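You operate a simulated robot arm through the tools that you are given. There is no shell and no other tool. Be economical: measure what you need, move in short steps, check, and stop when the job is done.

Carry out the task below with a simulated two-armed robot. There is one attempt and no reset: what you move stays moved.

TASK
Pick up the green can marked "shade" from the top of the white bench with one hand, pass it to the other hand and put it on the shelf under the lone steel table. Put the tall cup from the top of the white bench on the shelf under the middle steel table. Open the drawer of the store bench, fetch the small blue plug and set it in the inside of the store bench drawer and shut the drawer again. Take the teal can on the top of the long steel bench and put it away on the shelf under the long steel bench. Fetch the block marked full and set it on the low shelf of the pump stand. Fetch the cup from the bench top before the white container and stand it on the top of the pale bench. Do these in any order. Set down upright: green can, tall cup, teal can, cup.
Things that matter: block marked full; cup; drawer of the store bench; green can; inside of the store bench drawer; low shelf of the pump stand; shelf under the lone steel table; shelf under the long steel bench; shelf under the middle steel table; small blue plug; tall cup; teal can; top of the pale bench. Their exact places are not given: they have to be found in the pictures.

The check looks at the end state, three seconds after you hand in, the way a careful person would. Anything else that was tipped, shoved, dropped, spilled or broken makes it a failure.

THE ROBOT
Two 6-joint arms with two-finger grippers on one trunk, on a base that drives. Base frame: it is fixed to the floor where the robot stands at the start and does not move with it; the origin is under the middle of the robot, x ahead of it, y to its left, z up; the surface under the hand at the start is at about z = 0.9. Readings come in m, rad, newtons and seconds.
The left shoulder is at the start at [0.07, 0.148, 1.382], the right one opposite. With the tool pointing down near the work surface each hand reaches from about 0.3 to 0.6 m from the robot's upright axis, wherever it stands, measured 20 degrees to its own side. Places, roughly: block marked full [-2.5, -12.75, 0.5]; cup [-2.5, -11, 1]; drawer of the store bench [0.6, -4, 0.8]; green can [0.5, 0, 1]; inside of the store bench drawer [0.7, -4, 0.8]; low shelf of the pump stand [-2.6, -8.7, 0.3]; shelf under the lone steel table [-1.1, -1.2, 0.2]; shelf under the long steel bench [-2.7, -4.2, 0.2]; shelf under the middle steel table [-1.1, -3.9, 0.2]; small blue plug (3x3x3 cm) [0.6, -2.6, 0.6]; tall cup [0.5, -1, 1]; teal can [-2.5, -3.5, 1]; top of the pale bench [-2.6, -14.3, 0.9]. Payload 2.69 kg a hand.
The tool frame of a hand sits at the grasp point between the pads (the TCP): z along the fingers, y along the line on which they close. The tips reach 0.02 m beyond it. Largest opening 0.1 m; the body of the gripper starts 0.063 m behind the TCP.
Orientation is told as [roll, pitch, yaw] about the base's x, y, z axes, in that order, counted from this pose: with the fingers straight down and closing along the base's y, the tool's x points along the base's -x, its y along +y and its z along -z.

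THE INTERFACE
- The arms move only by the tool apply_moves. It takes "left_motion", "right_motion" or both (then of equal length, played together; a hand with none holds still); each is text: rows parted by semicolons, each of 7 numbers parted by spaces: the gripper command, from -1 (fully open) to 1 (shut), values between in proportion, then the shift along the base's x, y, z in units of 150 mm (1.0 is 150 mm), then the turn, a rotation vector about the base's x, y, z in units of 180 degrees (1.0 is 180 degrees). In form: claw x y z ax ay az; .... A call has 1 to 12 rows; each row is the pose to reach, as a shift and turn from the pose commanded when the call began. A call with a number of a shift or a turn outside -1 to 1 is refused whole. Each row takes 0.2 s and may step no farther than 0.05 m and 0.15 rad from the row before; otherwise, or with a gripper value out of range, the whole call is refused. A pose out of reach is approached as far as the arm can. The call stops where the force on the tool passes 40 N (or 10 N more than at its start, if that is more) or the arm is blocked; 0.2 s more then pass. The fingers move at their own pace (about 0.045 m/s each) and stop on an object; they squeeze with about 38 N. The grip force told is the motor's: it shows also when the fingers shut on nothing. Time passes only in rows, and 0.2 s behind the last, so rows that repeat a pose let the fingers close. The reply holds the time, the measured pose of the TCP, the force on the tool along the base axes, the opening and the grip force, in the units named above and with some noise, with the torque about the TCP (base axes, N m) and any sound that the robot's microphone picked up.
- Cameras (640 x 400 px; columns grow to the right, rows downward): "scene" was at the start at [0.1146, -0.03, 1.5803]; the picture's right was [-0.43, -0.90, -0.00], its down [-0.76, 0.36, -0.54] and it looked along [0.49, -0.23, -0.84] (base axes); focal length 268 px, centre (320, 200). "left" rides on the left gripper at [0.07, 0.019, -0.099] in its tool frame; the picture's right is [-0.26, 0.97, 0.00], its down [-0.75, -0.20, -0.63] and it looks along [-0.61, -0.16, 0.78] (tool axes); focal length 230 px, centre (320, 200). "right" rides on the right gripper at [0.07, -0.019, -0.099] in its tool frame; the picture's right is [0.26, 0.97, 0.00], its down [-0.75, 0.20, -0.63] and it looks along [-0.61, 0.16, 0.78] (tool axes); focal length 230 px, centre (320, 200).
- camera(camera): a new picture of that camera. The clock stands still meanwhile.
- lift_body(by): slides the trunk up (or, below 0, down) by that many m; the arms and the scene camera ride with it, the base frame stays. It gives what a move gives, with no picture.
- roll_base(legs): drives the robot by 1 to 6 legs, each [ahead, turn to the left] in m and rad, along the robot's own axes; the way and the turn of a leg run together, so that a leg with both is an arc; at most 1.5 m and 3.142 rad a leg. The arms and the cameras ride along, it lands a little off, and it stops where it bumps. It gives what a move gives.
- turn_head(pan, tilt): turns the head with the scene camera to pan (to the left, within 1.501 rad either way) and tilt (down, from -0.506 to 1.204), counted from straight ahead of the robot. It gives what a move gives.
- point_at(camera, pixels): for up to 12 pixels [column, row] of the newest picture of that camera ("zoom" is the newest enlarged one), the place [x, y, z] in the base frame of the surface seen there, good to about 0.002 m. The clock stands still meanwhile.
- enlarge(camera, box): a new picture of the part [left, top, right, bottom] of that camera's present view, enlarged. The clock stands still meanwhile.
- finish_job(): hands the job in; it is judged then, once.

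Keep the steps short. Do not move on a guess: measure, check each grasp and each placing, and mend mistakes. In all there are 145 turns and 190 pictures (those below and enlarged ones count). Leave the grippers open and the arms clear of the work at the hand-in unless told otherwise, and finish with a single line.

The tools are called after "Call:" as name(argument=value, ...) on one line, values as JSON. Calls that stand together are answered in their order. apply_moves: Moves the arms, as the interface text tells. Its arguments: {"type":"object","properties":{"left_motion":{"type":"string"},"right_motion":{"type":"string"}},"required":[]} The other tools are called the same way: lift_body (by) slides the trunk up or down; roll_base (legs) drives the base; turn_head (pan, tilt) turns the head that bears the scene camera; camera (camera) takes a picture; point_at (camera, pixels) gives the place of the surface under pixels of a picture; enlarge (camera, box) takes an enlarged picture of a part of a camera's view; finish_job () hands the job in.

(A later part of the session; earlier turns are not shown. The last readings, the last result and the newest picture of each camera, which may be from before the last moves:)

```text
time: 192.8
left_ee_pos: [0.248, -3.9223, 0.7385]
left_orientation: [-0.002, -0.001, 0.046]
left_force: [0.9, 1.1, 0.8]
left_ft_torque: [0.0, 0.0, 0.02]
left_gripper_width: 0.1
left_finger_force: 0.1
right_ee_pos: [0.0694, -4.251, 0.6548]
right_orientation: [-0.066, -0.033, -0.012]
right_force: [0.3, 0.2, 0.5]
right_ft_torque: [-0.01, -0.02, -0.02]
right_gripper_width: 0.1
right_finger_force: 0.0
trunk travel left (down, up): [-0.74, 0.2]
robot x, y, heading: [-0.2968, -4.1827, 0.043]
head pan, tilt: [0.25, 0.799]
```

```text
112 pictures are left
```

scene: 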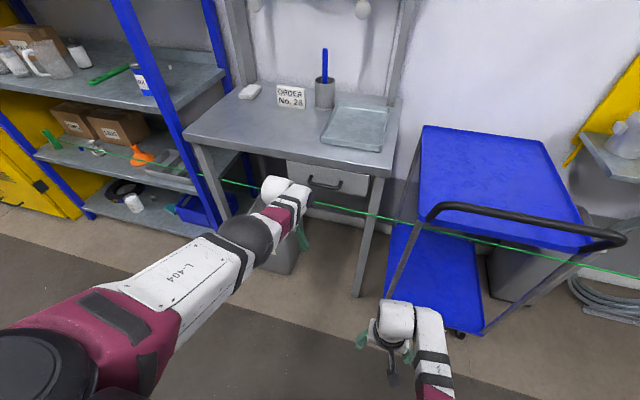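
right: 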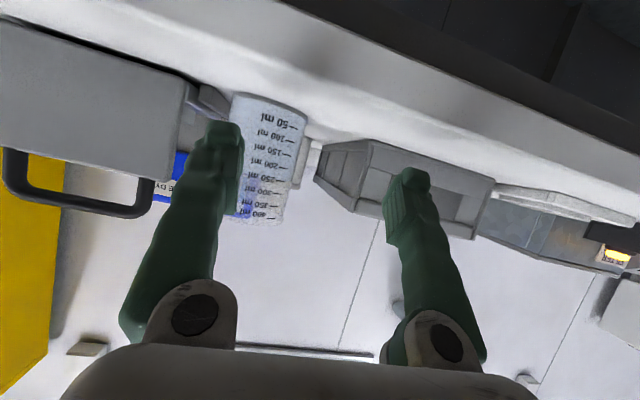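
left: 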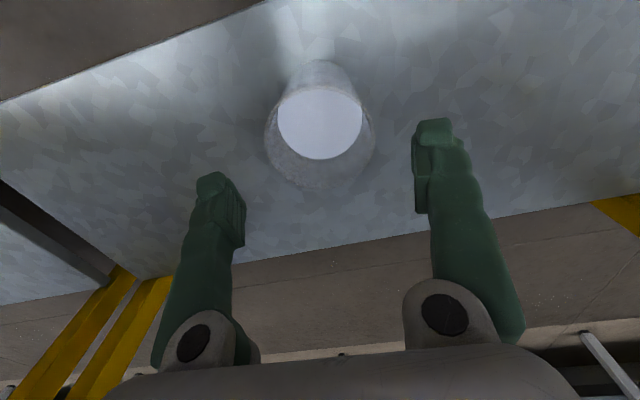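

I'll rotate the left gripper 90° about the vertical, so that after tilting forward its fingers close vertically around the bar.

Call:
apply_moves(left_motion="-0.4 0 0 0 0 0 -0.046; -0.4 0 0 0 0 0 -0.092; -0.4 0 0 0 0 0 -0.138; -0.4 0 0 0 0 0 -0.184; -0.4 0 0 0 0 0 -0.23; -0.4 0 0 0 0 0 -0.276; -0.4 0 0 0 0 0 -0.322; -0.4 0 0 0 0 0 -0.368; -0.4 0 0 0 0 0 -0.414; -0.4 0 0 0 0 0 -0.46; -0.4 0 0 0 0 0 -0.5; -0.4 0 0 0 0 0 -0.5")

Call:
apply_moves(left_motion="-0.4 -0.05 0 0.04 0 -0.046 0; -0.4 -0.1 0 0.08 0 -0.092 0; -0.4 -0.15 0 0.12 0 -0.138 0; -0.4 -0.2 0 0.16 0 -0.184 0; -0.4 -0.25 0 0.2 0 -0.23 0; -0.4 -0.3 0 0.25 0 -0.276 0; -0.4 -0.3 0 0.3 0 -0.322 0; -0.4 -0.3 0 0.35 0 -0.368 0; -0.4 -0.3 0 0.4 0 -0.4 0; -0.4 -0.3 0 0.4 0 -0.4 0")

Call:
camera(camera="scene")

Call:
camera(camera="left")

```text
time: 195.4
left_ee_pos: [0.2493, -3.9233, 0.7392]
left_orientation: [-0.001, -0.001, -1.527]
left_force: [-0.4, -0.3, 0.7]
left_ft_torque: [-0.02, -0.01, 0.0]
left_gripper_width: 0.0698
left_finger_force: 0.0
right_ee_pos: [0.0678, -4.2507, 0.6556]
right_orientation: [-0.066, -0.036, -0.011]
right_force: [1.3, 0.1, 1.1]
right_ft_torque: [0.0, 0.0, -0.01]
right_gripper_width: 0.1
right_finger_force: 0.0
trunk travel left (down, up): [-0.74, 0.2]
robot x, y, heading: [-0.2976, -4.1796, 0.04]
head pan, tilt: [0.25, 0.799]
```

```text
time: 197.6
left_ee_pos: [0.2066, -3.9273, 0.788]
left_orientation: [1.234, -0.042, -1.56]
left_force: [1.1, 1.5, 10.4]
left_ft_torque: [0.0, 0.96, -0.08]
left_gripper_width: 0.0698
left_finger_force: 0.2
left hand out of reach, approached as far as the arm can: row 1, 2, 3, 4, 5, 6, 7, 8, 9
right_ee_pos: [0.0683, -4.25, 0.6558]
right_orientation: [-0.065, -0.034, -0.014]
right_force: [-0.1, -0.2, -0.7]
right_ft_torque: [0.01, 0.02, 0.0]
right_gripper_width: 0.1
right_finger_force: 0.0
trunk travel left (down, up): [-0.74, 0.2]
robot x, y, heading: [-0.2972, -4.1826, 0.043]
head pan, tilt: [0.25, 0.799]
```

```text
111 pictures are left
```

scene: 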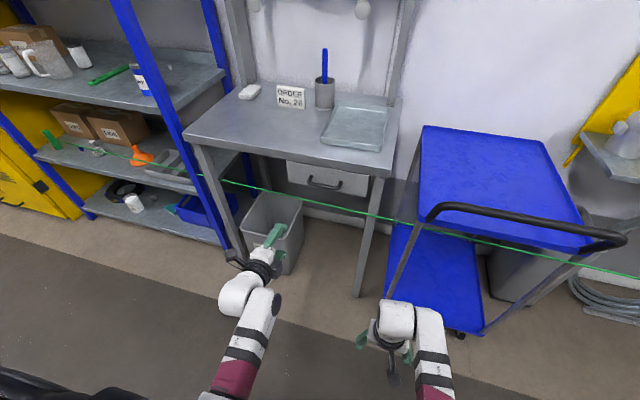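

```text
110 pictures are left
```

left: 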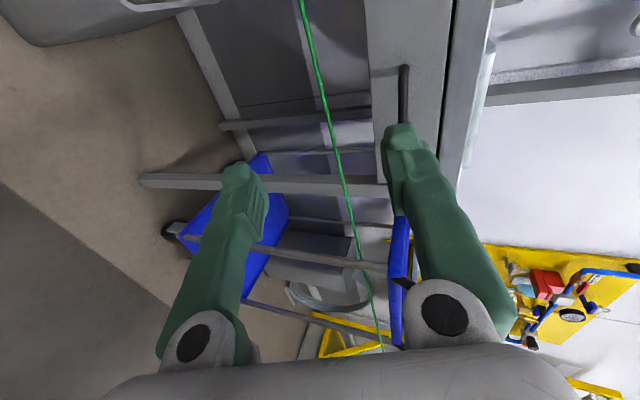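

The tool now points forward with a dip of about 19° and closes vertically. It shows 10 N, so I'll move forward and away slightly to see whether that clears.

Call:
apply_moves(left_motion="-0.4 0.2 -0.1 0.05 0 0 0; -0.4 0.4 -0.2 0.1 0 0 0; -0.4 0.5 -0.3 0.15 0 0 0; -0.4 0.5 -0.39 0.21 0 0 0; -0.4 0.5 -0.39 0.21 0 0 0")

Call:
camera(camera="left")

Call:
enlarge(camera="scene", box=[180, 140, 400, 320])

```text
time: 198.8
left_ee_pos: [0.2801, -3.9833, 0.83]
left_orientation: [1.255, -0.044, -1.556]
left_force: [0.7, 1.1, -1.2]
left_ft_torque: [0.02, -0.01, 0.02]
left_gripper_width: 0.07
left_finger_force: 0.0
right_ee_pos: [0.0688, -4.2491, 0.6555]
right_orientation: [-0.067, -0.034, -0.012]
right_force: [0.4, 0.2, 0.5]
right_ft_torque: [0.0, -0.03, 0.01]
right_gripper_width: 0.1
right_finger_force: 0.1
trunk travel left (down, up): [-0.74, 0.2]
robot x, y, heading: [-0.2958, -4.1805, 0.045]
head pan, tilt: [0.25, 0.799]
```

```text
109 pictures are left
```

left: 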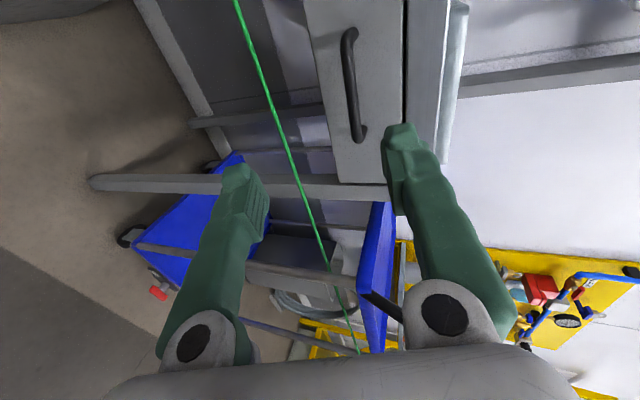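

```text
2.22 times, centred on (290, 230) of scene
```

zoom: 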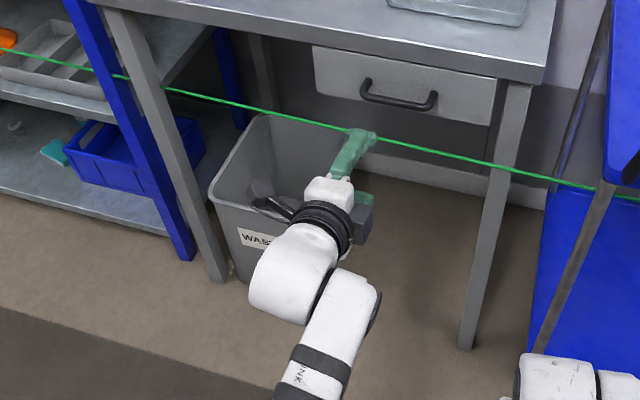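

Force is gone. The bar is straight ahead, with the hand at z 0.83. I'll drive forward 0.13 m with the fingers straddling its height.

Call:
roll_base(legs=[[0.125, 0]])

Call:
camera(camera="left")

Call:
point_at(camera="left", pixels=[[350, 120], [350, 80], [350, 60], [340, 100], [395, 140], [250, 180]])

```text
time: 200.0
left_ee_pos: [0.4015, -3.98, 0.8304]
left_orientation: [1.255, -0.043, -1.558]
left_force: [-0.2, -0.2, -0.3]
left_ft_torque: [0.01, 0.0, 0.01]
left_gripper_width: 0.07
left_finger_force: 0.1
right_ee_pos: [0.1901, -4.2461, 0.6558]
right_orientation: [-0.065, -0.038, -0.017]
right_force: [-0.8, 0.3, 0.7]
right_ft_torque: [0.0, -0.01, 0.02]
right_gripper_width: 0.0998
right_finger_force: 0.0
trunk travel left (down, up): [-0.74, 0.2]
robot x, y, heading: [-0.1742, -4.177, 0.04]
head pan, tilt: [0.25, 0.799]
```

```text
107 pictures are left
```

left: 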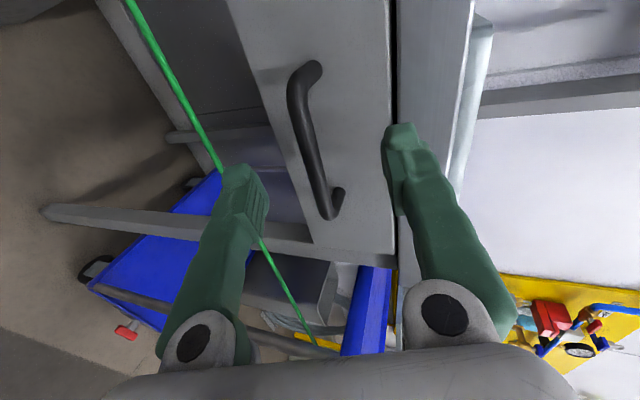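

```text
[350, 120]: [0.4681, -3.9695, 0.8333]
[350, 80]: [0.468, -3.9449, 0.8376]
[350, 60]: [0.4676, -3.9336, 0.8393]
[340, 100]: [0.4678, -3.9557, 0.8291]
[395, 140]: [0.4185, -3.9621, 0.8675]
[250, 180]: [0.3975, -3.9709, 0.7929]
```

The bar lies between the fingers. I'll advance 28 mm, lower 6 mm and close.

Call:
apply_moves(left_motion="-0.4 0.1 0 -0.02 0 0 0; -0.4 0.185 0 -0.04 0 0 0; -0.4 0.185 0 -0.04 0 0 0; 1 0.185 0 -0.04 0 0 0; 1 0.185 0 -0.04 0 0 0; 1 0.185 0 -0.04 0 0 0; 1 0.185 0 -0.04 0 0 0; 1 0.185 0 -0.04 0 0 0")

Call:
camera(camera="left")

```text
time: 201.8
left_ee_pos: [0.4324, -3.9789, 0.8159]
left_orientation: [1.236, -0.042, -1.556]
left_force: [-2.7, -3.7, -28.7]
left_ft_torque: [0.62, 0.11, -0.18]
left_gripper_width: 0.006
left_finger_force: 32.5
right_ee_pos: [0.1941, -4.2456, 0.653]
right_orientation: [-0.064, -0.032, -0.016]
right_force: [-0.7, 0.2, 0.2]
right_ft_torque: [0.0, 0.03, 0.01]
right_gripper_width: 0.1001
right_finger_force: 0.0
trunk travel left (down, up): [-0.74, 0.2]
robot x, y, heading: [-0.1745, -4.1739, 0.034]
head pan, tilt: [0.25, 0.799]
```

```text
106 pictures are left
```

left: 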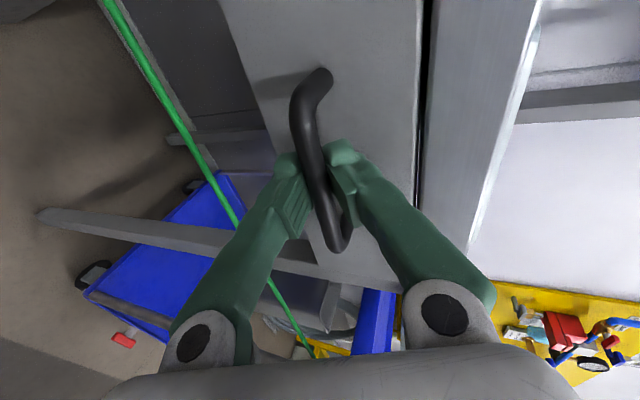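

The bar is gripped, but the hand is strained 29 N upward. I'll ease the hand down 8 mm to relax, then read again.

Call:
apply_moves(left_motion="1 0 0 -0.03 0 0 0; 1 0 0 -0.053 0 0 0; 1 0 0 -0.053 0 0 0")

```text
time: 202.6
left_ee_pos: [0.4318, -3.9804, 0.8146]
left_orientation: [1.253, -0.042, -1.561]
left_force: [-1.7, -1.4, -12.4]
left_ft_torque: [0.86, 0.07, -0.13]
left_gripper_width: 0.0059
left_finger_force: 33.6
right_ee_pos: [0.192, -4.2461, 0.6552]
right_orientation: [-0.066, -0.033, -0.014]
right_force: [-0.8, 0.4, -0.1]
right_ft_torque: [0.0, 0.0, 0.02]
right_gripper_width: 0.1004
right_finger_force: 0.0
trunk travel left (down, up): [-0.74, 0.2]
robot x, y, heading: [-0.1736, -4.1762, 0.04]
head pan, tilt: [0.25, 0.799]
```

That's better. I'll pull the drawer by backing 0.2 m.

Call:
roll_base(legs=[[-0.2, 0]])

Call:
camera(camera="scene")

```text
time: 204.2
left_ee_pos: [0.2318, -3.9857, 0.8138]
left_orientation: [1.252, -0.048, -1.56]
left_force: [1.5, 16.6, -7.3]
left_ft_torque: [0.75, -0.01, -0.38]
left_gripper_width: 0.006
left_finger_force: 31.9
right_ee_pos: [-0.0083, -4.2513, 0.6549]
right_orientation: [-0.07, -0.035, -0.016]
right_force: [-0.5, 0.5, 0.1]
right_ft_torque: [0.0, 0.0, -0.01]
right_gripper_width: 0.0999
right_finger_force: 0.0
trunk travel left (down, up): [-0.74, 0.2]
robot x, y, heading: [-0.3766, -4.1858, 0.036]
head pan, tilt: [0.25, 0.799]
```

```text
105 pictures are left
```

scene: 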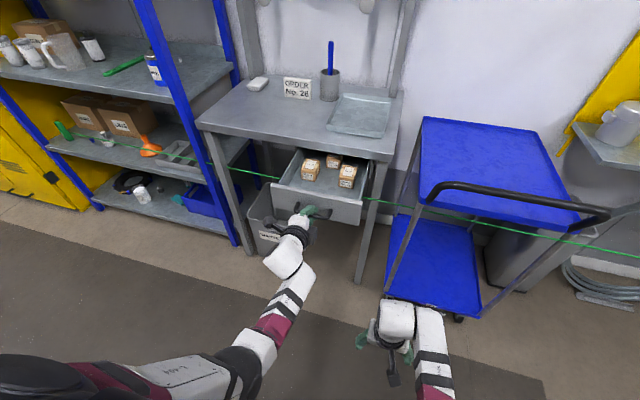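

The drawer is open 0.2 m, with three small boxes inside. I'll open the fingers and back away.

Call:
apply_moves(left_motion="-0.2 0 0 0 0 0 0; -0.4 0 0 0 0 0 0; -0.4 0 0 0 0 0 0; -0.4 0 0 0 0 0 0")

Call:
roll_base(legs=[[-0.12, 0]])

Call:
enlarge(camera="scene", box=[230, 120, 400, 230])

Call:
enlarge(camera="scene", box=[30, 80, 200, 200])

```text
time: 205.2
left_ee_pos: [0.2322, -3.9881, 0.8146]
left_orientation: [1.254, -0.044, -1.561]
left_force: [-1.0, -1.4, 0.2]
left_ft_torque: [0.09, -0.04, -0.08]
left_gripper_width: 0.07
left_finger_force: 0.1
right_ee_pos: [-0.0084, -4.2549, 0.6563]
right_orientation: [-0.066, -0.037, -0.018]
right_force: [-0.2, 0.4, 0.8]
right_ft_torque: [-0.03, -0.01, 0.0]
right_gripper_width: 0.1001
right_finger_force: 0.0
trunk travel left (down, up): [-0.74, 0.2]
robot x, y, heading: [-0.3715, -4.1831, 0.038]
head pan, tilt: [0.25, 0.799]
```

```text
time: 206.4
left_ee_pos: [0.1117, -3.9945, 0.8144]
left_orientation: [1.255, -0.043, -1.563]
left_force: [0.3, -1.0, 0.6]
left_ft_torque: [-0.01, 0.02, 0.03]
left_gripper_width: 0.0699
left_finger_force: 0.2
right_ee_pos: [-0.1282, -4.2587, 0.6556]
right_orientation: [-0.067, -0.037, -0.017]
right_force: [-0.1, 0.2, -0.7]
right_ft_torque: [-0.03, 0.0, -0.03]
right_gripper_width: 0.0998
right_finger_force: 0.1
trunk travel left (down, up): [-0.74, 0.2]
robot x, y, heading: [-0.4909, -4.187, 0.04]
head pan, tilt: [0.25, 0.799]
```

```text
3.64 times, centred on (315, 175) of scene
```

zoom: 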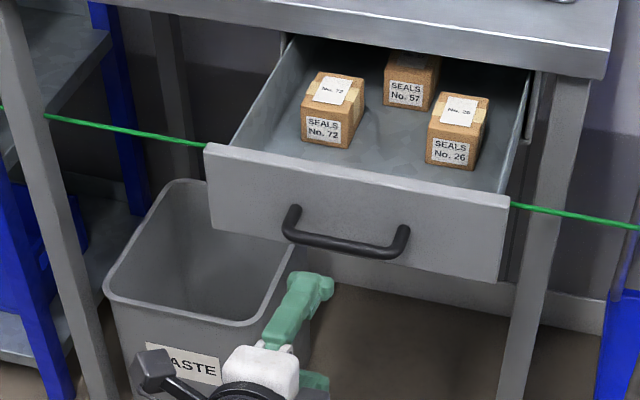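

```text
3.33 times, centred on (115, 140) of scene
```

zoom: 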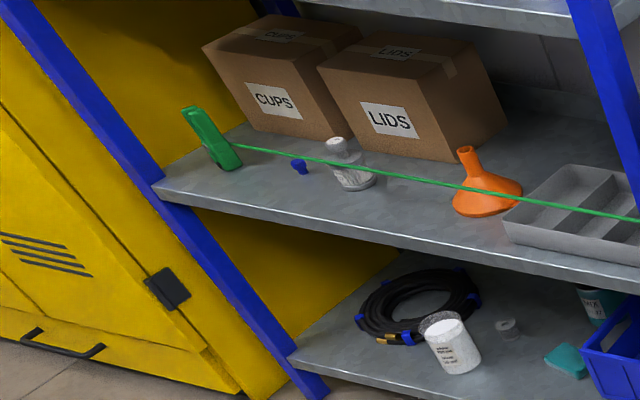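

I'll measure the plug at (299,166), its neighbours and the line in this enlarged view.

Call:
point_at(camera="zoom", pixels=[[299, 163], [300, 172], [215, 155], [205, 120], [270, 148], [345, 160], [350, 185], [250, 175], [330, 210], [400, 178], [380, 130], [180, 190]])

```text
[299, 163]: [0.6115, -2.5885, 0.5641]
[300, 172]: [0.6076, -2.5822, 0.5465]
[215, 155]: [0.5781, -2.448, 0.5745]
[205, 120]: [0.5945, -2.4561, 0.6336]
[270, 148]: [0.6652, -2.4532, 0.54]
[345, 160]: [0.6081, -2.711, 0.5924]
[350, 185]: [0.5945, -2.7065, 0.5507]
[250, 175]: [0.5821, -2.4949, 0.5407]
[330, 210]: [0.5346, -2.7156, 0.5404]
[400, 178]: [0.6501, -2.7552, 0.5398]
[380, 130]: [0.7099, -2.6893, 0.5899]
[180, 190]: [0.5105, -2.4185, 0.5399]
```

The plug is at about (0.612, -2.587) on the z 0.54 shelf, and the line passes just above it (x≈0.596, z≈0.595). I'll take it from the front, under the line, with a nearly horizontal gripper and the camera on top. First I'll roll the gripper 90° here in the open.

Call:
apply_moves(left_motion="-0.4 0 0 0 0.046 0 0; -0.4 0 0 0 0.092 0 0; -0.4 0 0 0 0.138 0 0; -0.4 0 0 0 0.184 0 0; -0.4 0 0 0 0.23 0 0; -0.4 0 0 0 0.276 0 0; -0.4 0 0 0 0.322 0 0; -0.4 0 0 0 0.368 0 0; -0.4 0 0 0 0.414 0 0; -0.4 0 0 0 0.46 0 0; -0.4 0 0 0 0.49 0 0; -0.4 0 0 0 0.49 0 0")

Call:
camera(camera="left")

Call:
camera(camera="scene")

```text
time: 209.1
left_ee_pos: [0.1117, -3.9945, 0.8149]
left_orientation: [1.375, 1.497, -1.449]
left_force: [0.3, -0.1, 0.4]
left_ft_torque: [0.04, 0.0, 0.0]
left_gripper_width: 0.0697
left_finger_force: 0.1
right_ee_pos: [-0.1279, -4.26, 0.6556]
right_orientation: [-0.065, -0.036, -0.018]
right_force: [-0.2, -0.4, -0.9]
right_ft_torque: [-0.02, 0.0, -0.01]
right_gripper_width: 0.1002
right_finger_force: 0.1
trunk travel left (down, up): [-0.74, 0.2]
robot x, y, heading: [-0.4941, -4.1892, 0.042]
head pan, tilt: [0.25, 0.799]
```

```text
102 pictures are left
```

left: 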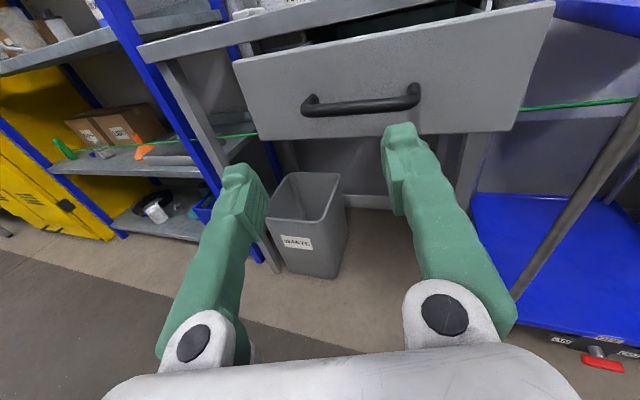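

```text
101 pictures are left
```

scene: 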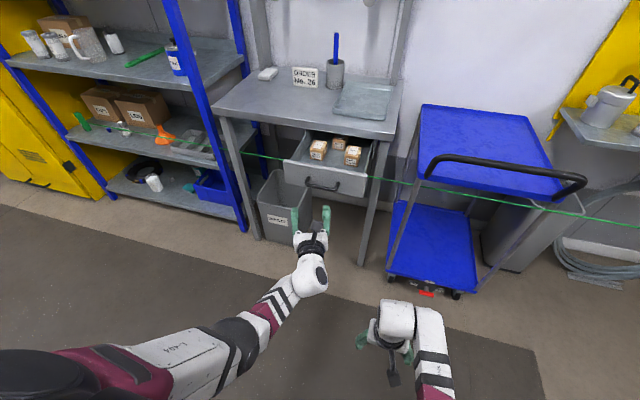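

The camera is now on top, but my turn left the tool yawed 18° left and nearly level. I'll correct it to straight ahead with a 15° dip, then drive to the shelf standing off, and lower the trunk.

Call:
apply_moves(left_motion="-0.4 0 0 0 0.006 0.02 -0.022; -0.4 0 0 0 0.012 0.04 -0.044; -0.4 0 0 0 0.0175 0.06 -0.066; -0.4 0 0 0 0.0232 0.0796 -0.0882; -0.4 0 0 0 0.0232 0.0796 -0.0882")

Call:
roll_base(legs=[[0, 1.53], [1.4, 0], [0, -1.57], [0.25, 0]])

Call:
turn_head(pan=0.3, tilt=0.7)

Call:
lift_body(by=-0.2)

Call:
camera(camera="scene")

Call:
camera(camera="left")

```text
time: 210.2
left_ee_pos: [0.1131, -3.9931, 0.816]
left_orientation: [-0.178, 1.32, 3.011]
left_force: [0.1, 0.1, -0.6]
left_ft_torque: [-0.01, -0.04, 0.0]
left_gripper_width: 0.0701
left_finger_force: 0.1
right_ee_pos: [-0.1288, -4.2593, 0.6547]
right_orientation: [-0.065, -0.036, -0.017]
right_force: [-0.6, -0.2, 0.1]
right_ft_torque: [-0.01, 0.0, 0.0]
right_gripper_width: 0.1001
right_finger_force: 0.0
trunk travel left (down, up): [-0.74, 0.2]
robot x, y, heading: [-0.4911, -4.1896, 0.041]
head pan, tilt: [0.25, 0.799]
```

```text
time: 226.2
left_ee_pos: [0.3995, -2.6319, 0.8157]
left_orientation: [-0.176, 1.321, 2.951]
left_force: [0.1, 0.5, 0.4]
left_ft_torque: [0.0, 0.02, -0.02]
left_gripper_width: 0.0698
left_finger_force: 0.0
right_ee_pos: [0.1433, -2.8822, 0.6566]
right_orientation: [-0.067, -0.037, -0.082]
right_force: [0.6, -1.0, -0.5]
right_ft_torque: [-0.01, 0.01, -0.03]
right_gripper_width: 0.1001
right_finger_force: 0.1
trunk travel left (down, up): [-0.74, 0.2]
robot x, y, heading: [-0.2153, -2.7898, -0.026]
head pan, tilt: [0.25, 0.799]
```

```text
time: 226.9
left_ee_pos: [0.4015, -2.6306, 0.8148]
left_orientation: [-0.176, 1.319, 2.952]
left_force: [-1.0, 0.0, -0.2]
left_ft_torque: [-0.03, 0.02, 0.02]
left_gripper_width: 0.07
left_finger_force: 0.2
right_ee_pos: [0.1446, -2.8829, 0.6554]
right_orientation: [-0.067, -0.035, -0.081]
right_force: [-0.2, 0.2, 0.1]
right_ft_torque: [-0.03, -0.01, 0.02]
right_gripper_width: 0.0999
right_finger_force: 0.1
trunk travel left (down, up): [-0.74, 0.2]
robot x, y, heading: [-0.2163, -2.7931, -0.018]
head pan, tilt: [0.3, 0.7]
```

```text
time: 229.1
left_ee_pos: [0.4002, -2.6323, 0.6162]
left_orientation: [-0.175, 1.32, 2.952]
left_force: [0.2, 0.1, -0.5]
left_ft_torque: [-0.01, -0.01, -0.02]
left_gripper_width: 0.0701
left_finger_force: 0.1
right_ee_pos: [0.1443, -2.8815, 0.4566]
right_orientation: [-0.066, -0.038, -0.08]
right_force: [-0.4, 0.1, -0.5]
right_ft_torque: [0.0, -0.03, 0.01]
right_gripper_width: 0.1003
right_finger_force: 0.0
trunk travel left (down, up): [-0.54, 0.4]
robot x, y, heading: [-0.2166, -2.7883, -0.023]
head pan, tilt: [0.3, 0.7]
```

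```text
100 pictures are left
```

scene: 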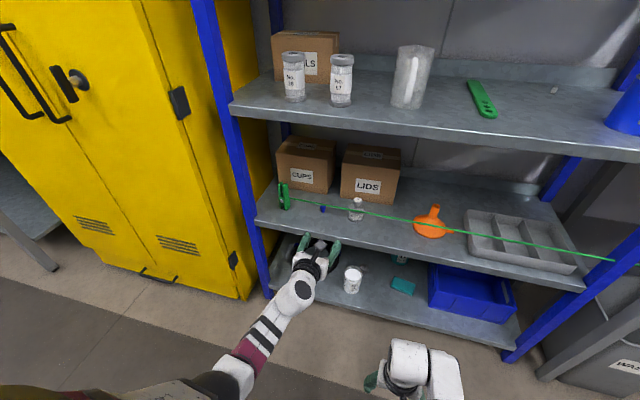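

```text
99 pictures are left
```

left: 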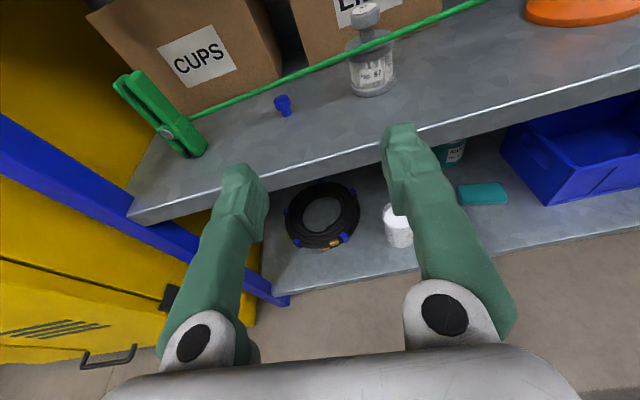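

The plug is visible at (284,104) with the line passing behind and above it. I'll measure the plug, the line and the bottle through the left camera.

Call:
enlarge(camera="left", box=[180, 40, 420, 190])

Call:
point_at(camera="zoom", pixels=[[277, 158], [262, 160], [293, 155], [282, 190], [280, 203], [300, 95], [340, 88], [220, 128], [500, 130], [70, 290], [400, 250]])

```text
2.67 times, centred on (300, 115) of left
```

zoom: 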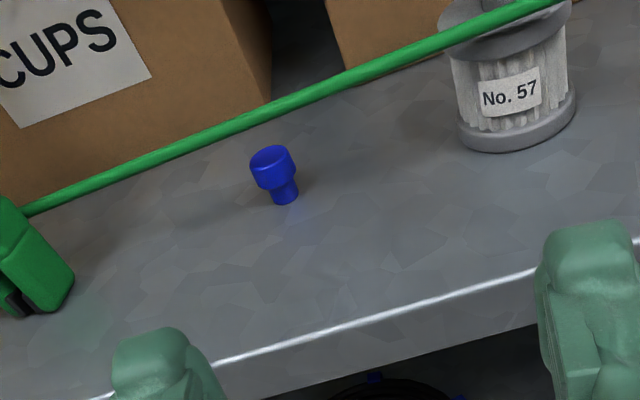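

```text
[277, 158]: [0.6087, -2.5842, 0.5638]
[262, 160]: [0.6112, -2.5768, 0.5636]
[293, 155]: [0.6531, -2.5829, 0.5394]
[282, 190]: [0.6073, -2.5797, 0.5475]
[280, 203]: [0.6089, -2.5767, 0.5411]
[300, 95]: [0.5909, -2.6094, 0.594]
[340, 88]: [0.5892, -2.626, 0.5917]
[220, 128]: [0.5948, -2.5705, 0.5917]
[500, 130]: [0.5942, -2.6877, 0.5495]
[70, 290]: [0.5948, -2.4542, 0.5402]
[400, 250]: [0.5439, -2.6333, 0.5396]
```

The plug head is centred near (0.613, -2.582) at z about 0.56, with the line at z 0.593 and x 0.592. I'll align sideways, lower 55 mm, and come forward 0.1 m.

Call:
apply_moves(left_motion="0.0 0 0.15 0 0 0 0; 0.0 0 0.33 0 0 0 0; 0.0 0 0.33 0 0 0 0; 0.0 0 0.33 0 0 0 0")

Call:
lift_body(by=-0.054)

Call:
roll_base(legs=[[0.1, 0.01]])

Call:
camera(camera="left")

```text
time: 230.1
left_ee_pos: [0.4004, -2.5826, 0.6176]
left_orientation: [-0.174, 1.319, 2.954]
left_force: [0.6, 0.2, -0.3]
left_ft_torque: [-0.01, 0.02, 0.0]
left_gripper_width: 0.0498
left_finger_force: 0.0
right_ee_pos: [0.144, -2.8818, 0.4557]
right_orientation: [-0.068, -0.036, -0.081]
right_force: [-0.1, 0.5, -0.5]
right_ft_torque: [-0.01, 0.0, 0.0]
right_gripper_width: 0.1
right_finger_force: 0.1
trunk travel left (down, up): [-0.54, 0.4]
robot x, y, heading: [-0.2147, -2.788, -0.024]
head pan, tilt: [0.3, 0.7]
```

```text
time: 231.0
left_ee_pos: [0.4008, -2.582, 0.563]
left_orientation: [-0.176, 1.32, 2.951]
left_force: [-0.6, 0.5, 1.1]
left_ft_torque: [0.0, 0.03, -0.01]
left_gripper_width: 0.0503
left_finger_force: 0.1
right_ee_pos: [0.1445, -2.8816, 0.402]
right_orientation: [-0.066, -0.037, -0.08]
right_force: [1.1, 0.1, -0.3]
right_ft_torque: [0.03, -0.02, 0.03]
right_gripper_width: 0.1005
right_finger_force: 0.0
trunk travel left (down, up): [-0.486, 0.454]
robot x, y, heading: [-0.2152, -2.7939, -0.02]
head pan, tilt: [0.3, 0.7]
```

```text
time: 232.2
left_ee_pos: [0.499, -2.5782, 0.5616]
left_orientation: [-0.175, 1.321, 2.963]
left_force: [0.2, 0.2, -0.6]
left_ft_torque: [0.01, 0.02, -0.06]
left_gripper_width: 0.0504
left_finger_force: 0.1
right_ee_pos: [0.2458, -2.8803, 0.4019]
right_orientation: [-0.068, -0.036, -0.07]
right_force: [-0.2, -1.0, -0.7]
right_ft_torque: [-0.01, -0.02, -0.01]
right_gripper_width: 0.0999
right_finger_force: 0.0
trunk travel left (down, up): [-0.486, 0.454]
robot x, y, heading: [-0.1168, -2.7897, -0.015]
head pan, tilt: [0.3, 0.7]
```

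```text
97 pictures are left
```

left: 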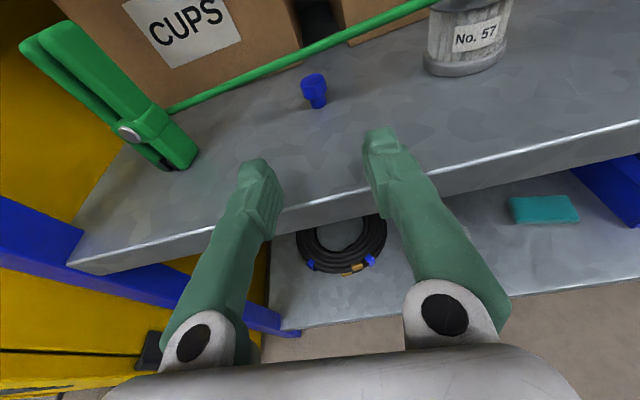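

The alignment looks good and the fingertips are above the shelf. I'll shift -4 mm in y and drive forward another 85 mm.

Call:
apply_moves(left_motion="0.0 0 -0.025 0 0 0 0; 0.0 0 -0.025 0 0 0 0")

Call:
roll_base(legs=[[0.085, 0]])

Call:
camera(camera="left")

Call:
point_at(camera="left", pixels=[[322, 110], [325, 118], [300, 100], [340, 85]])

```text
time: 232.8
left_ee_pos: [0.4978, -2.5811, 0.5609]
left_orientation: [-0.176, 1.32, 2.961]
left_force: [0.6, -0.4, 0.1]
left_ft_torque: [-0.05, 0.05, 0.0]
left_gripper_width: 0.05
left_finger_force: 0.0
right_ee_pos: [0.2456, -2.8812, 0.4019]
right_orientation: [-0.067, -0.036, -0.07]
right_force: [-0.1, -1.0, -0.6]
right_ft_torque: [0.01, 0.0, 0.03]
right_gripper_width: 0.0999
right_finger_force: 0.1
trunk travel left (down, up): [-0.486, 0.454]
robot x, y, heading: [-0.1183, -2.7894, -0.015]
head pan, tilt: [0.3, 0.7]
```

```text
time: 233.8
left_ee_pos: [0.5828, -2.5818, 0.5611]
left_orientation: [-0.175, 1.32, 2.964]
left_force: [0.5, -0.8, -0.1]
left_ft_torque: [0.0, 0.0, 0.0]
left_gripper_width: 0.0499
left_finger_force: 0.1
right_ee_pos: [0.3295, -2.8808, 0.4017]
right_orientation: [-0.066, -0.035, -0.069]
right_force: [-0.1, -0.7, 0.3]
right_ft_torque: [0.05, 0.01, 0.03]
right_gripper_width: 0.1
right_finger_force: 0.1
trunk travel left (down, up): [-0.486, 0.454]
robot x, y, heading: [-0.0335, -2.7921, -0.011]
head pan, tilt: [0.3, 0.7]
```

```text
96 pictures are left
```

left: 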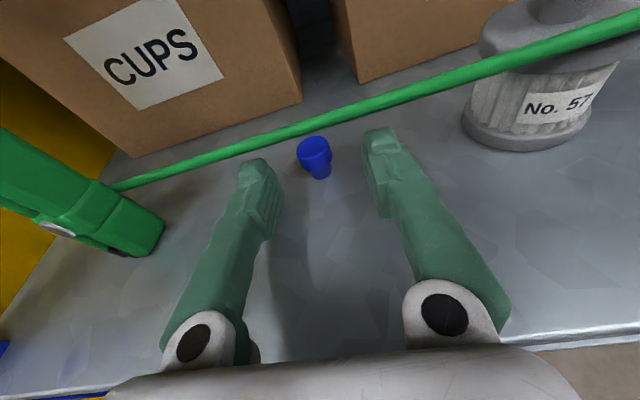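

```text
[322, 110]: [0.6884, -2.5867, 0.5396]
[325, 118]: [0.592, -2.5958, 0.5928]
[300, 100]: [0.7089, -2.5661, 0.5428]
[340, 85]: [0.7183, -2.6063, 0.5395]
```

The plug is centred between the fingers and the line is above them. I'll drive 29 mm more, then close.

Call:
roll_base(legs=[[0.029, 0]])

Call:
apply_moves(left_motion="1 0 0 0 0 0 0; 1 0 0 0 0 0 0; 1 0 0 0 0 0 0; 1 0 0 0 0 0 0")

Call:
camera(camera="left")

```text
time: 234.7
left_ee_pos: [0.6114, -2.5847, 0.5645]
left_orientation: [-0.182, 1.325, 2.957]
left_force: [5.9, 1.4, 14.7]
left_ft_torque: [-0.18, 1.2, 0.04]
left_gripper_width: 0.0502
left_finger_force: 0.0
right_ee_pos: [0.3577, -2.8829, 0.4021]
right_orientation: [-0.067, -0.038, -0.072]
right_force: [-0.5, -1.0, -0.4]
right_ft_torque: [0.03, -0.02, -0.03]
right_gripper_width: 0.0999
right_finger_force: 0.0
trunk travel left (down, up): [-0.486, 0.454]
robot x, y, heading: [-0.005, -2.7915, -0.014]
head pan, tilt: [0.3, 0.7]
```

```text
time: 235.7
left_ee_pos: [0.6127, -2.5832, 0.5644]
left_orientation: [-0.181, 1.328, 2.955]
left_force: [1.5, 1.0, 7.3]
left_ft_torque: [-0.09, 0.47, 0.03]
left_gripper_width: 0.0073
left_finger_force: 35.2
right_ee_pos: [0.3584, -2.8823, 0.4021]
right_orientation: [-0.066, -0.037, -0.072]
right_force: [-0.7, -1.1, 0.5]
right_ft_torque: [0.01, 0.04, 0.04]
right_gripper_width: 0.1002
right_finger_force: 0.1
trunk travel left (down, up): [-0.486, 0.454]
robot x, y, heading: [0.0013, -2.7904, -0.014]
head pan, tilt: [0.3, 0.7]
```

```text
95 pictures are left
```

left: 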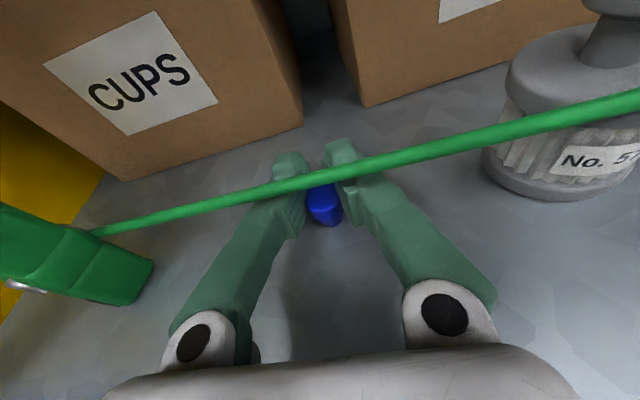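

The fingers closed to 7 mm with the blue plug between them. I'll enlarge to check the grip.

Call:
enlarge(camera="left", box=[240, 120, 420, 250])

Call:
point_at(camera="zoom", pixels=[[290, 270], [300, 330], [280, 240], [250, 200], [400, 180], [190, 150], [380, 130]])

```text
3.08 times, centred on (330, 185) of left
```

zoom: 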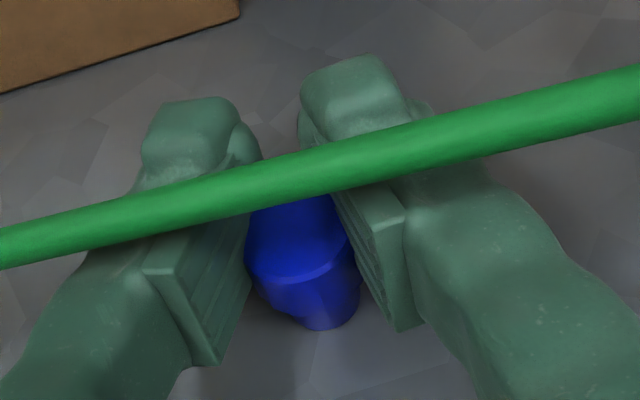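

```text
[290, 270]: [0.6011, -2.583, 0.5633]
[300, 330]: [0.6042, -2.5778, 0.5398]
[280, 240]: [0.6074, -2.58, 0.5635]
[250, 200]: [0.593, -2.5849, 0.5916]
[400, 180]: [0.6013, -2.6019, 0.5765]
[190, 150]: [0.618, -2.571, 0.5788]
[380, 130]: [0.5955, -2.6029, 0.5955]
```

The plug is upright between the pads. I'll raise 4 mm (still under the line) and back straight out.

Call:
lift_body(by=0.004)

Call:
roll_base(legs=[[-0.2, 0]])

Call:
camera(camera="left")

```text
time: 236.2
left_ee_pos: [0.6122, -2.5819, 0.5665]
left_orientation: [-0.176, 1.323, 2.96]
left_force: [-0.3, 0.0, -0.2]
left_ft_torque: [0.01, 0.02, -0.01]
left_gripper_width: 0.0062
left_finger_force: 34.5
right_ee_pos: [0.3573, -2.8829, 0.4061]
right_orientation: [-0.067, -0.037, -0.071]
right_force: [-0.2, -0.1, 0.2]
right_ft_torque: [-0.02, 0.02, 0.0]
right_gripper_width: 0.1
right_finger_force: 0.1
trunk travel left (down, up): [-0.49, 0.45]
robot x, y, heading: [0.0025, -2.7911, -0.01]
head pan, tilt: [0.3, 0.7]
```

```text
time: 237.8
left_ee_pos: [0.4104, -2.5821, 0.5684]
left_orientation: [-0.176, 1.324, 2.956]
left_force: [0.8, 0.0, 0.3]
left_ft_torque: [0.02, 0.03, 0.01]
left_gripper_width: 0.0057
left_finger_force: 34.8
right_ee_pos: [0.1556, -2.8803, 0.4059]
right_orientation: [-0.066, -0.037, -0.074]
right_force: [0.4, 0.0, 0.2]
right_ft_torque: [0.01, -0.02, 0.0]
right_gripper_width: 0.1
right_finger_force: 0.1
trunk travel left (down, up): [-0.49, 0.45]
robot x, y, heading: [-0.2047, -2.7862, -0.01]
head pan, tilt: [0.3, 0.7]
```

```text
93 pictures are left
```

left: 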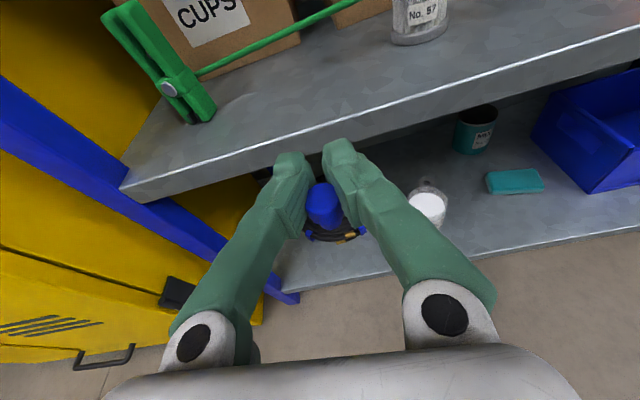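

The plug is in hand and clear of the line. I'll raise the trunk, drive back to the drawer, and tilt the hand down to a 60° dip.

Call:
lift_body(by=0.4)

Call:
apply_moves(left_motion="1 -0.1 0 0 0 0.043 0; 1 -0.2 0 0 0 0.086 0; 1 -0.3 0 0 0 0.129 0; 1 -0.4 0 0 0 0.172 0; 1 -0.4 0 0 0 0.215 0; 1 -0.4 0 0 0 0.255 0; 1 -0.4 0 0 0 0.255 0")

Call:
roll_base(legs=[[0, -1.69], [1.41, 0], [0, 1.7]])

Call:
turn_head(pan=0.3, tilt=0.8)

Call:
camera(camera="scene")

Call:
camera(camera="left")

```text
time: 241.6
left_ee_pos: [0.412, -2.5812, 0.9688]
left_orientation: [-0.176, 1.324, 2.958]
left_force: [-0.1, 0.3, 0.0]
left_ft_torque: [-0.03, -0.02, 0.0]
left_gripper_width: 0.0062
left_finger_force: 33.4
right_ee_pos: [0.157, -2.88, 0.8066]
right_orientation: [-0.065, -0.038, -0.073]
right_force: [-0.4, 0.4, -0.6]
right_ft_torque: [-0.01, -0.03, 0.01]
right_gripper_width: 0.1001
right_finger_force: 0.1
trunk travel left (down, up): [-0.89, 0.05]
robot x, y, heading: [-0.2067, -2.792, -0.015]
head pan, tilt: [0.3, 0.7]
```

```text
time: 243.2
left_ee_pos: [0.3491, -2.5787, 0.9684]
left_orientation: [-0.018, 0.526, 3.091]
left_force: [-0.2, 0.7, -0.5]
left_ft_torque: [0.02, -0.03, 0.03]
left_gripper_width: 0.006
left_finger_force: 32.5
left hand out of reach, approached as far as the arm can: row 1, 2, 3, 4, 5
right_ee_pos: [0.1556, -2.8801, 0.806]
right_orientation: [-0.067, -0.036, -0.074]
right_force: [-0.5, -0.4, 0.1]
right_ft_torque: [-0.02, 0.02, 0.03]
right_gripper_width: 0.1002
right_finger_force: 0.1
trunk travel left (down, up): [-0.89, 0.05]
robot x, y, heading: [-0.2036, -2.7855, -0.012]
head pan, tilt: [0.3, 0.7]
```

```text
time: 258.5
left_ee_pos: [0.1202, -3.9943, 0.9691]
left_orientation: [-0.017, 0.527, 3.054]
left_force: [1.0, -0.1, 0.2]
left_ft_torque: [0.0, 0.01, 0.03]
left_gripper_width: 0.0061
left_finger_force: 30.3
right_ee_pos: [-0.0856, -4.2875, 0.8049]
right_orientation: [-0.068, -0.036, -0.108]
right_force: [0.7, 0.0, -0.2]
right_ft_torque: [0.01, 0.05, -0.03]
right_gripper_width: 0.1003
right_finger_force: 0.2
trunk travel left (down, up): [-0.89, 0.05]
robot x, y, heading: [-0.443, -4.1835, -0.052]
head pan, tilt: [0.3, 0.7]
```

```text
time: 259.2
left_ee_pos: [0.1192, -3.9915, 0.9694]
left_orientation: [-0.015, 0.525, 3.055]
left_force: [0.5, 0.5, -0.6]
left_ft_torque: [0.01, 0.01, 0.03]
left_gripper_width: 0.0058
left_finger_force: 29.6
right_ee_pos: [-0.085, -4.2872, 0.8052]
right_orientation: [-0.066, -0.037, -0.109]
right_force: [0.0, 0.0, -0.7]
right_ft_torque: [-0.02, 0.01, -0.03]
right_gripper_width: 0.1001
right_finger_force: 0.0
trunk travel left (down, up): [-0.89, 0.05]
robot x, y, heading: [-0.4407, -4.1792, -0.048]
head pan, tilt: [0.3, 0.799]
```

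```text
92 pictures are left
```

scene: 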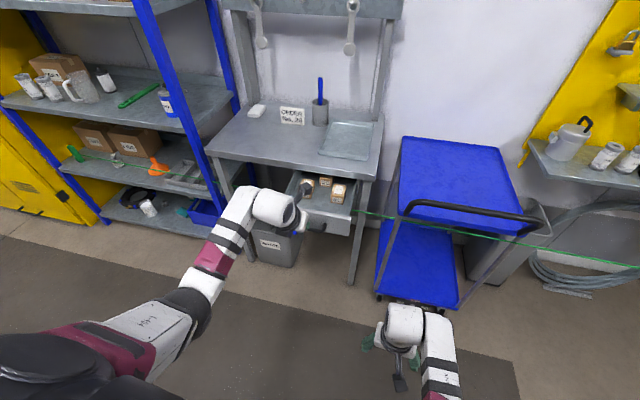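

```text
91 pictures are left
```

left: 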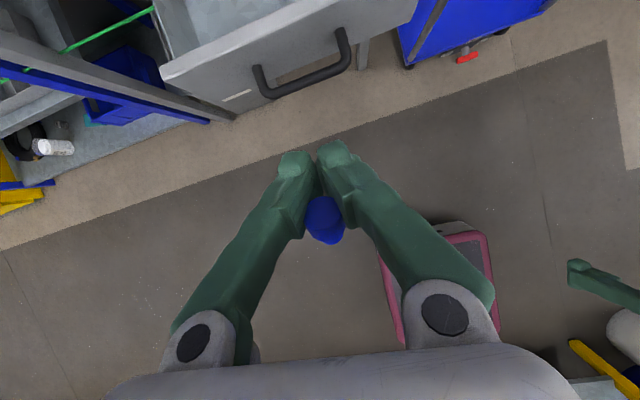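

The plug is still held. I'll enlarge the open drawer and measure the free floor between the boxes.

Call:
enlarge(camera="scene", box=[270, 150, 380, 240])

Call:
point_at(camera="zoom", pixels=[[300, 255], [330, 240], [420, 280], [380, 290], [260, 260], [350, 265], [200, 215], [380, 215], [240, 180], [420, 330], [300, 290]])

```text
4.44 times, centred on (325, 195) of scene
```

zoom: 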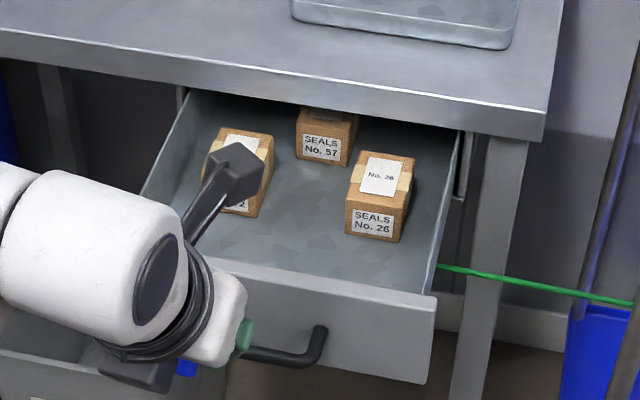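

```text
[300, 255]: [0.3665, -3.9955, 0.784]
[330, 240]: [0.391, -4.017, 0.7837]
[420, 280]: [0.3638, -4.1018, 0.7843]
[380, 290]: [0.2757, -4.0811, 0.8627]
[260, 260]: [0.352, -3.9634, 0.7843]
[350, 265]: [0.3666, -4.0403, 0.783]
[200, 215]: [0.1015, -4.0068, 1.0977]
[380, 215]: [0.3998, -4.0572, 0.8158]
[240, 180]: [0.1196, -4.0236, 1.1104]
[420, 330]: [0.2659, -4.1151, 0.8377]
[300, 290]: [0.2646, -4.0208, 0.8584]
```

The drawer floor is at z 0.784, the front wall at x 0.265–0.28 (top 0.863), and the box fronts at x≈0.40. I'll drive forward 0.235 m above the drawer.

Call:
roll_base(legs=[[0.235, 0.03]])

Call:
camera(camera="left")

Call:
camera(camera="scene")

```text
time: 261.0
left_ee_pos: [0.3475, -3.9872, 0.9693]
left_orientation: [-0.019, 0.528, 3.082]
left_force: [0.2, -0.3, 0.3]
left_ft_torque: [-0.01, 0.02, 0.0]
left_gripper_width: 0.006
left_finger_force: 29.7
right_ee_pos: [0.1503, -4.2849, 0.8062]
right_orientation: [-0.066, -0.037, -0.08]
right_force: [-0.7, -0.2, -0.4]
right_ft_torque: [0.0, -0.03, 0.02]
right_gripper_width: 0.1
right_finger_force: 0.0
trunk travel left (down, up): [-0.89, 0.05]
robot x, y, heading: [-0.2052, -4.1944, -0.024]
head pan, tilt: [0.3, 0.799]
```

```text
89 pictures are left
```

left: 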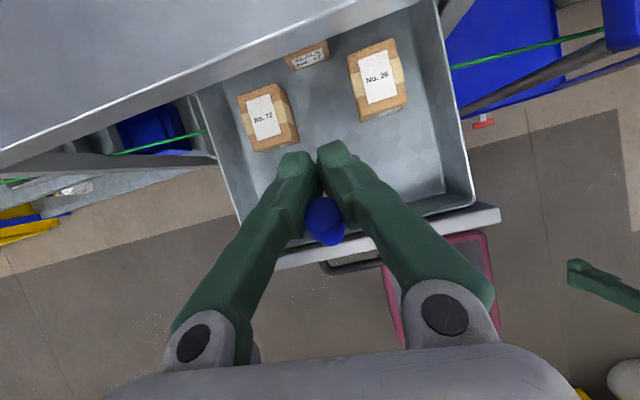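

```text
88 pictures are left
```

scene: 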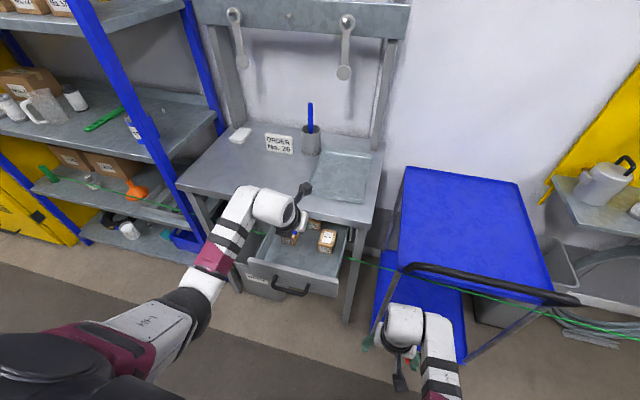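

The boxes are clearly seen. I'll shift to (0.368, -4.010), then lower 0.15 m into the free space in front of the boxes.

Call:
apply_moves(left_motion="1 0.07 -0.08 0 0 0 0; 1 0.14 -0.15 0 0 0 0; 1 0.14 -0.15 0 0 0 0")

Call:
lift_body(by=-0.13)

Call:
camera(camera="left")

```text
time: 261.8
left_ee_pos: [0.3716, -3.9937, 0.9718]
left_orientation: [-0.008, 0.524, 3.082]
left_force: [0.2, 0.3, -0.4]
left_ft_torque: [0.01, 0.03, 0.0]
left_gripper_width: 0.0059
left_finger_force: 29.0
left hand out of reach, approached as far as the arm can: row 1, 2, 3
right_ee_pos: [0.1519, -4.2857, 0.8053]
right_orientation: [-0.067, -0.036, -0.078]
right_force: [-0.6, -0.5, -0.1]
right_ft_torque: [-0.02, 0.01, 0.01]
right_gripper_width: 0.0999
right_finger_force: 0.0
trunk travel left (down, up): [-0.89, 0.05]
robot x, y, heading: [-0.2102, -4.1913, -0.021]
head pan, tilt: [0.3, 0.799]
```

```text
time: 263.3
left_ee_pos: [0.371, -3.9947, 0.8407]
left_orientation: [-0.007, 0.525, 3.082]
left_force: [-0.1, 0.5, -0.3]
left_ft_torque: [0.01, -0.01, 0.01]
left_gripper_width: 0.006
left_finger_force: 30.2
right_ee_pos: [0.153, -4.2855, 0.6756]
right_orientation: [-0.066, -0.035, -0.08]
right_force: [0.3, -0.1, 0.6]
right_ft_torque: [0.01, 0.03, -0.03]
right_gripper_width: 0.1
right_finger_force: 0.1
trunk travel left (down, up): [-0.76, 0.18]
robot x, y, heading: [-0.2099, -4.1922, -0.022]
head pan, tilt: [0.3, 0.799]
```

```text
87 pictures are left
```

left: 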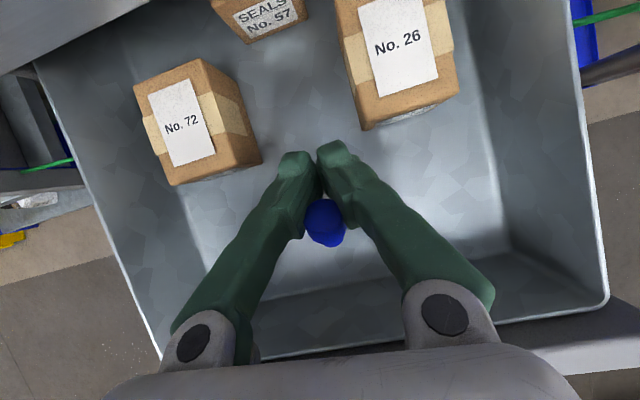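

There is good free space. I'll lower 27 mm, open slightly to release, and look.

Call:
lift_body(by=-0.026)

Call:
apply_moves(left_motion="0.6 0 0 0 0 0 0; 0.35 0 0 0 0 0 0; 0.35 0 0 0 0 0 0")

Call:
lift_body(by=0.15)

Call:
camera(camera="left")

```text
time: 264.1
left_ee_pos: [0.3722, -3.9951, 0.8161]
left_orientation: [-0.007, 0.522, 3.082]
left_force: [0.1, -1.1, 0.2]
left_ft_torque: [0.03, 0.01, 0.02]
left_gripper_width: 0.0059
left_finger_force: 29.8
right_ee_pos: [0.1532, -4.2867, 0.6505]
right_orientation: [-0.065, -0.037, -0.081]
right_force: [0.1, -0.2, 0.2]
right_ft_torque: [0.02, -0.01, -0.02]
right_gripper_width: 0.1002
right_finger_force: 0.1
trunk travel left (down, up): [-0.734, 0.206]
robot x, y, heading: [-0.2077, -4.1909, -0.02]
head pan, tilt: [0.3, 0.799]
```

```text
time: 264.9
left_ee_pos: [0.3724, -3.9943, 0.8158]
left_orientation: [-0.006, 0.525, 3.082]
left_force: [-0.5, -0.9, 0.6]
left_ft_torque: [0.04, 0.02, 0.0]
left_gripper_width: 0.0323
left_finger_force: 0.0
right_ee_pos: [0.1514, -4.286, 0.6485]
right_orientation: [-0.066, -0.035, -0.081]
right_force: [-0.6, -0.1, -0.3]
right_ft_torque: [0.0, 0.01, -0.01]
right_gripper_width: 0.1
right_finger_force: 0.1
trunk travel left (down, up): [-0.734, 0.206]
robot x, y, heading: [-0.2028, -4.1922, -0.021]
head pan, tilt: [0.3, 0.799]
```

```text
time: 266.6
left_ee_pos: [0.3721, -3.9946, 0.9652]
left_orientation: [-0.007, 0.525, 3.082]
left_force: [-0.6, -0.1, -0.6]
left_ft_torque: [0.01, 0.02, -0.02]
left_gripper_width: 0.0324
left_finger_force: 0.0
right_ee_pos: [0.1531, -4.2852, 0.7996]
right_orientation: [-0.066, -0.035, -0.08]
right_force: [0.5, 0.2, 0.5]
right_ft_torque: [-0.01, -0.02, 0.02]
right_gripper_width: 0.0999
right_finger_force: 0.0
trunk travel left (down, up): [-0.884, 0.056]
robot x, y, heading: [-0.2057, -4.1932, -0.023]
head pan, tilt: [0.3, 0.799]
```

```text
86 pictures are left
```

left: 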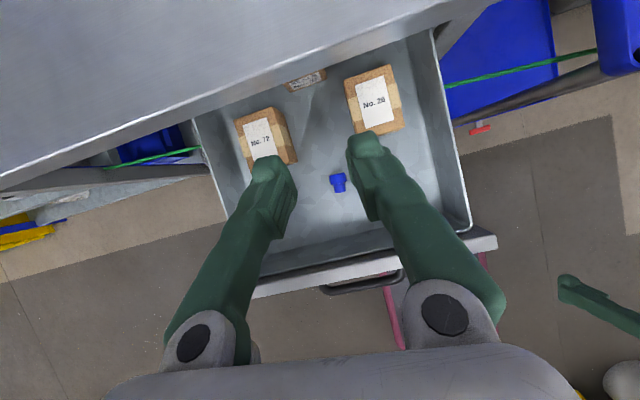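

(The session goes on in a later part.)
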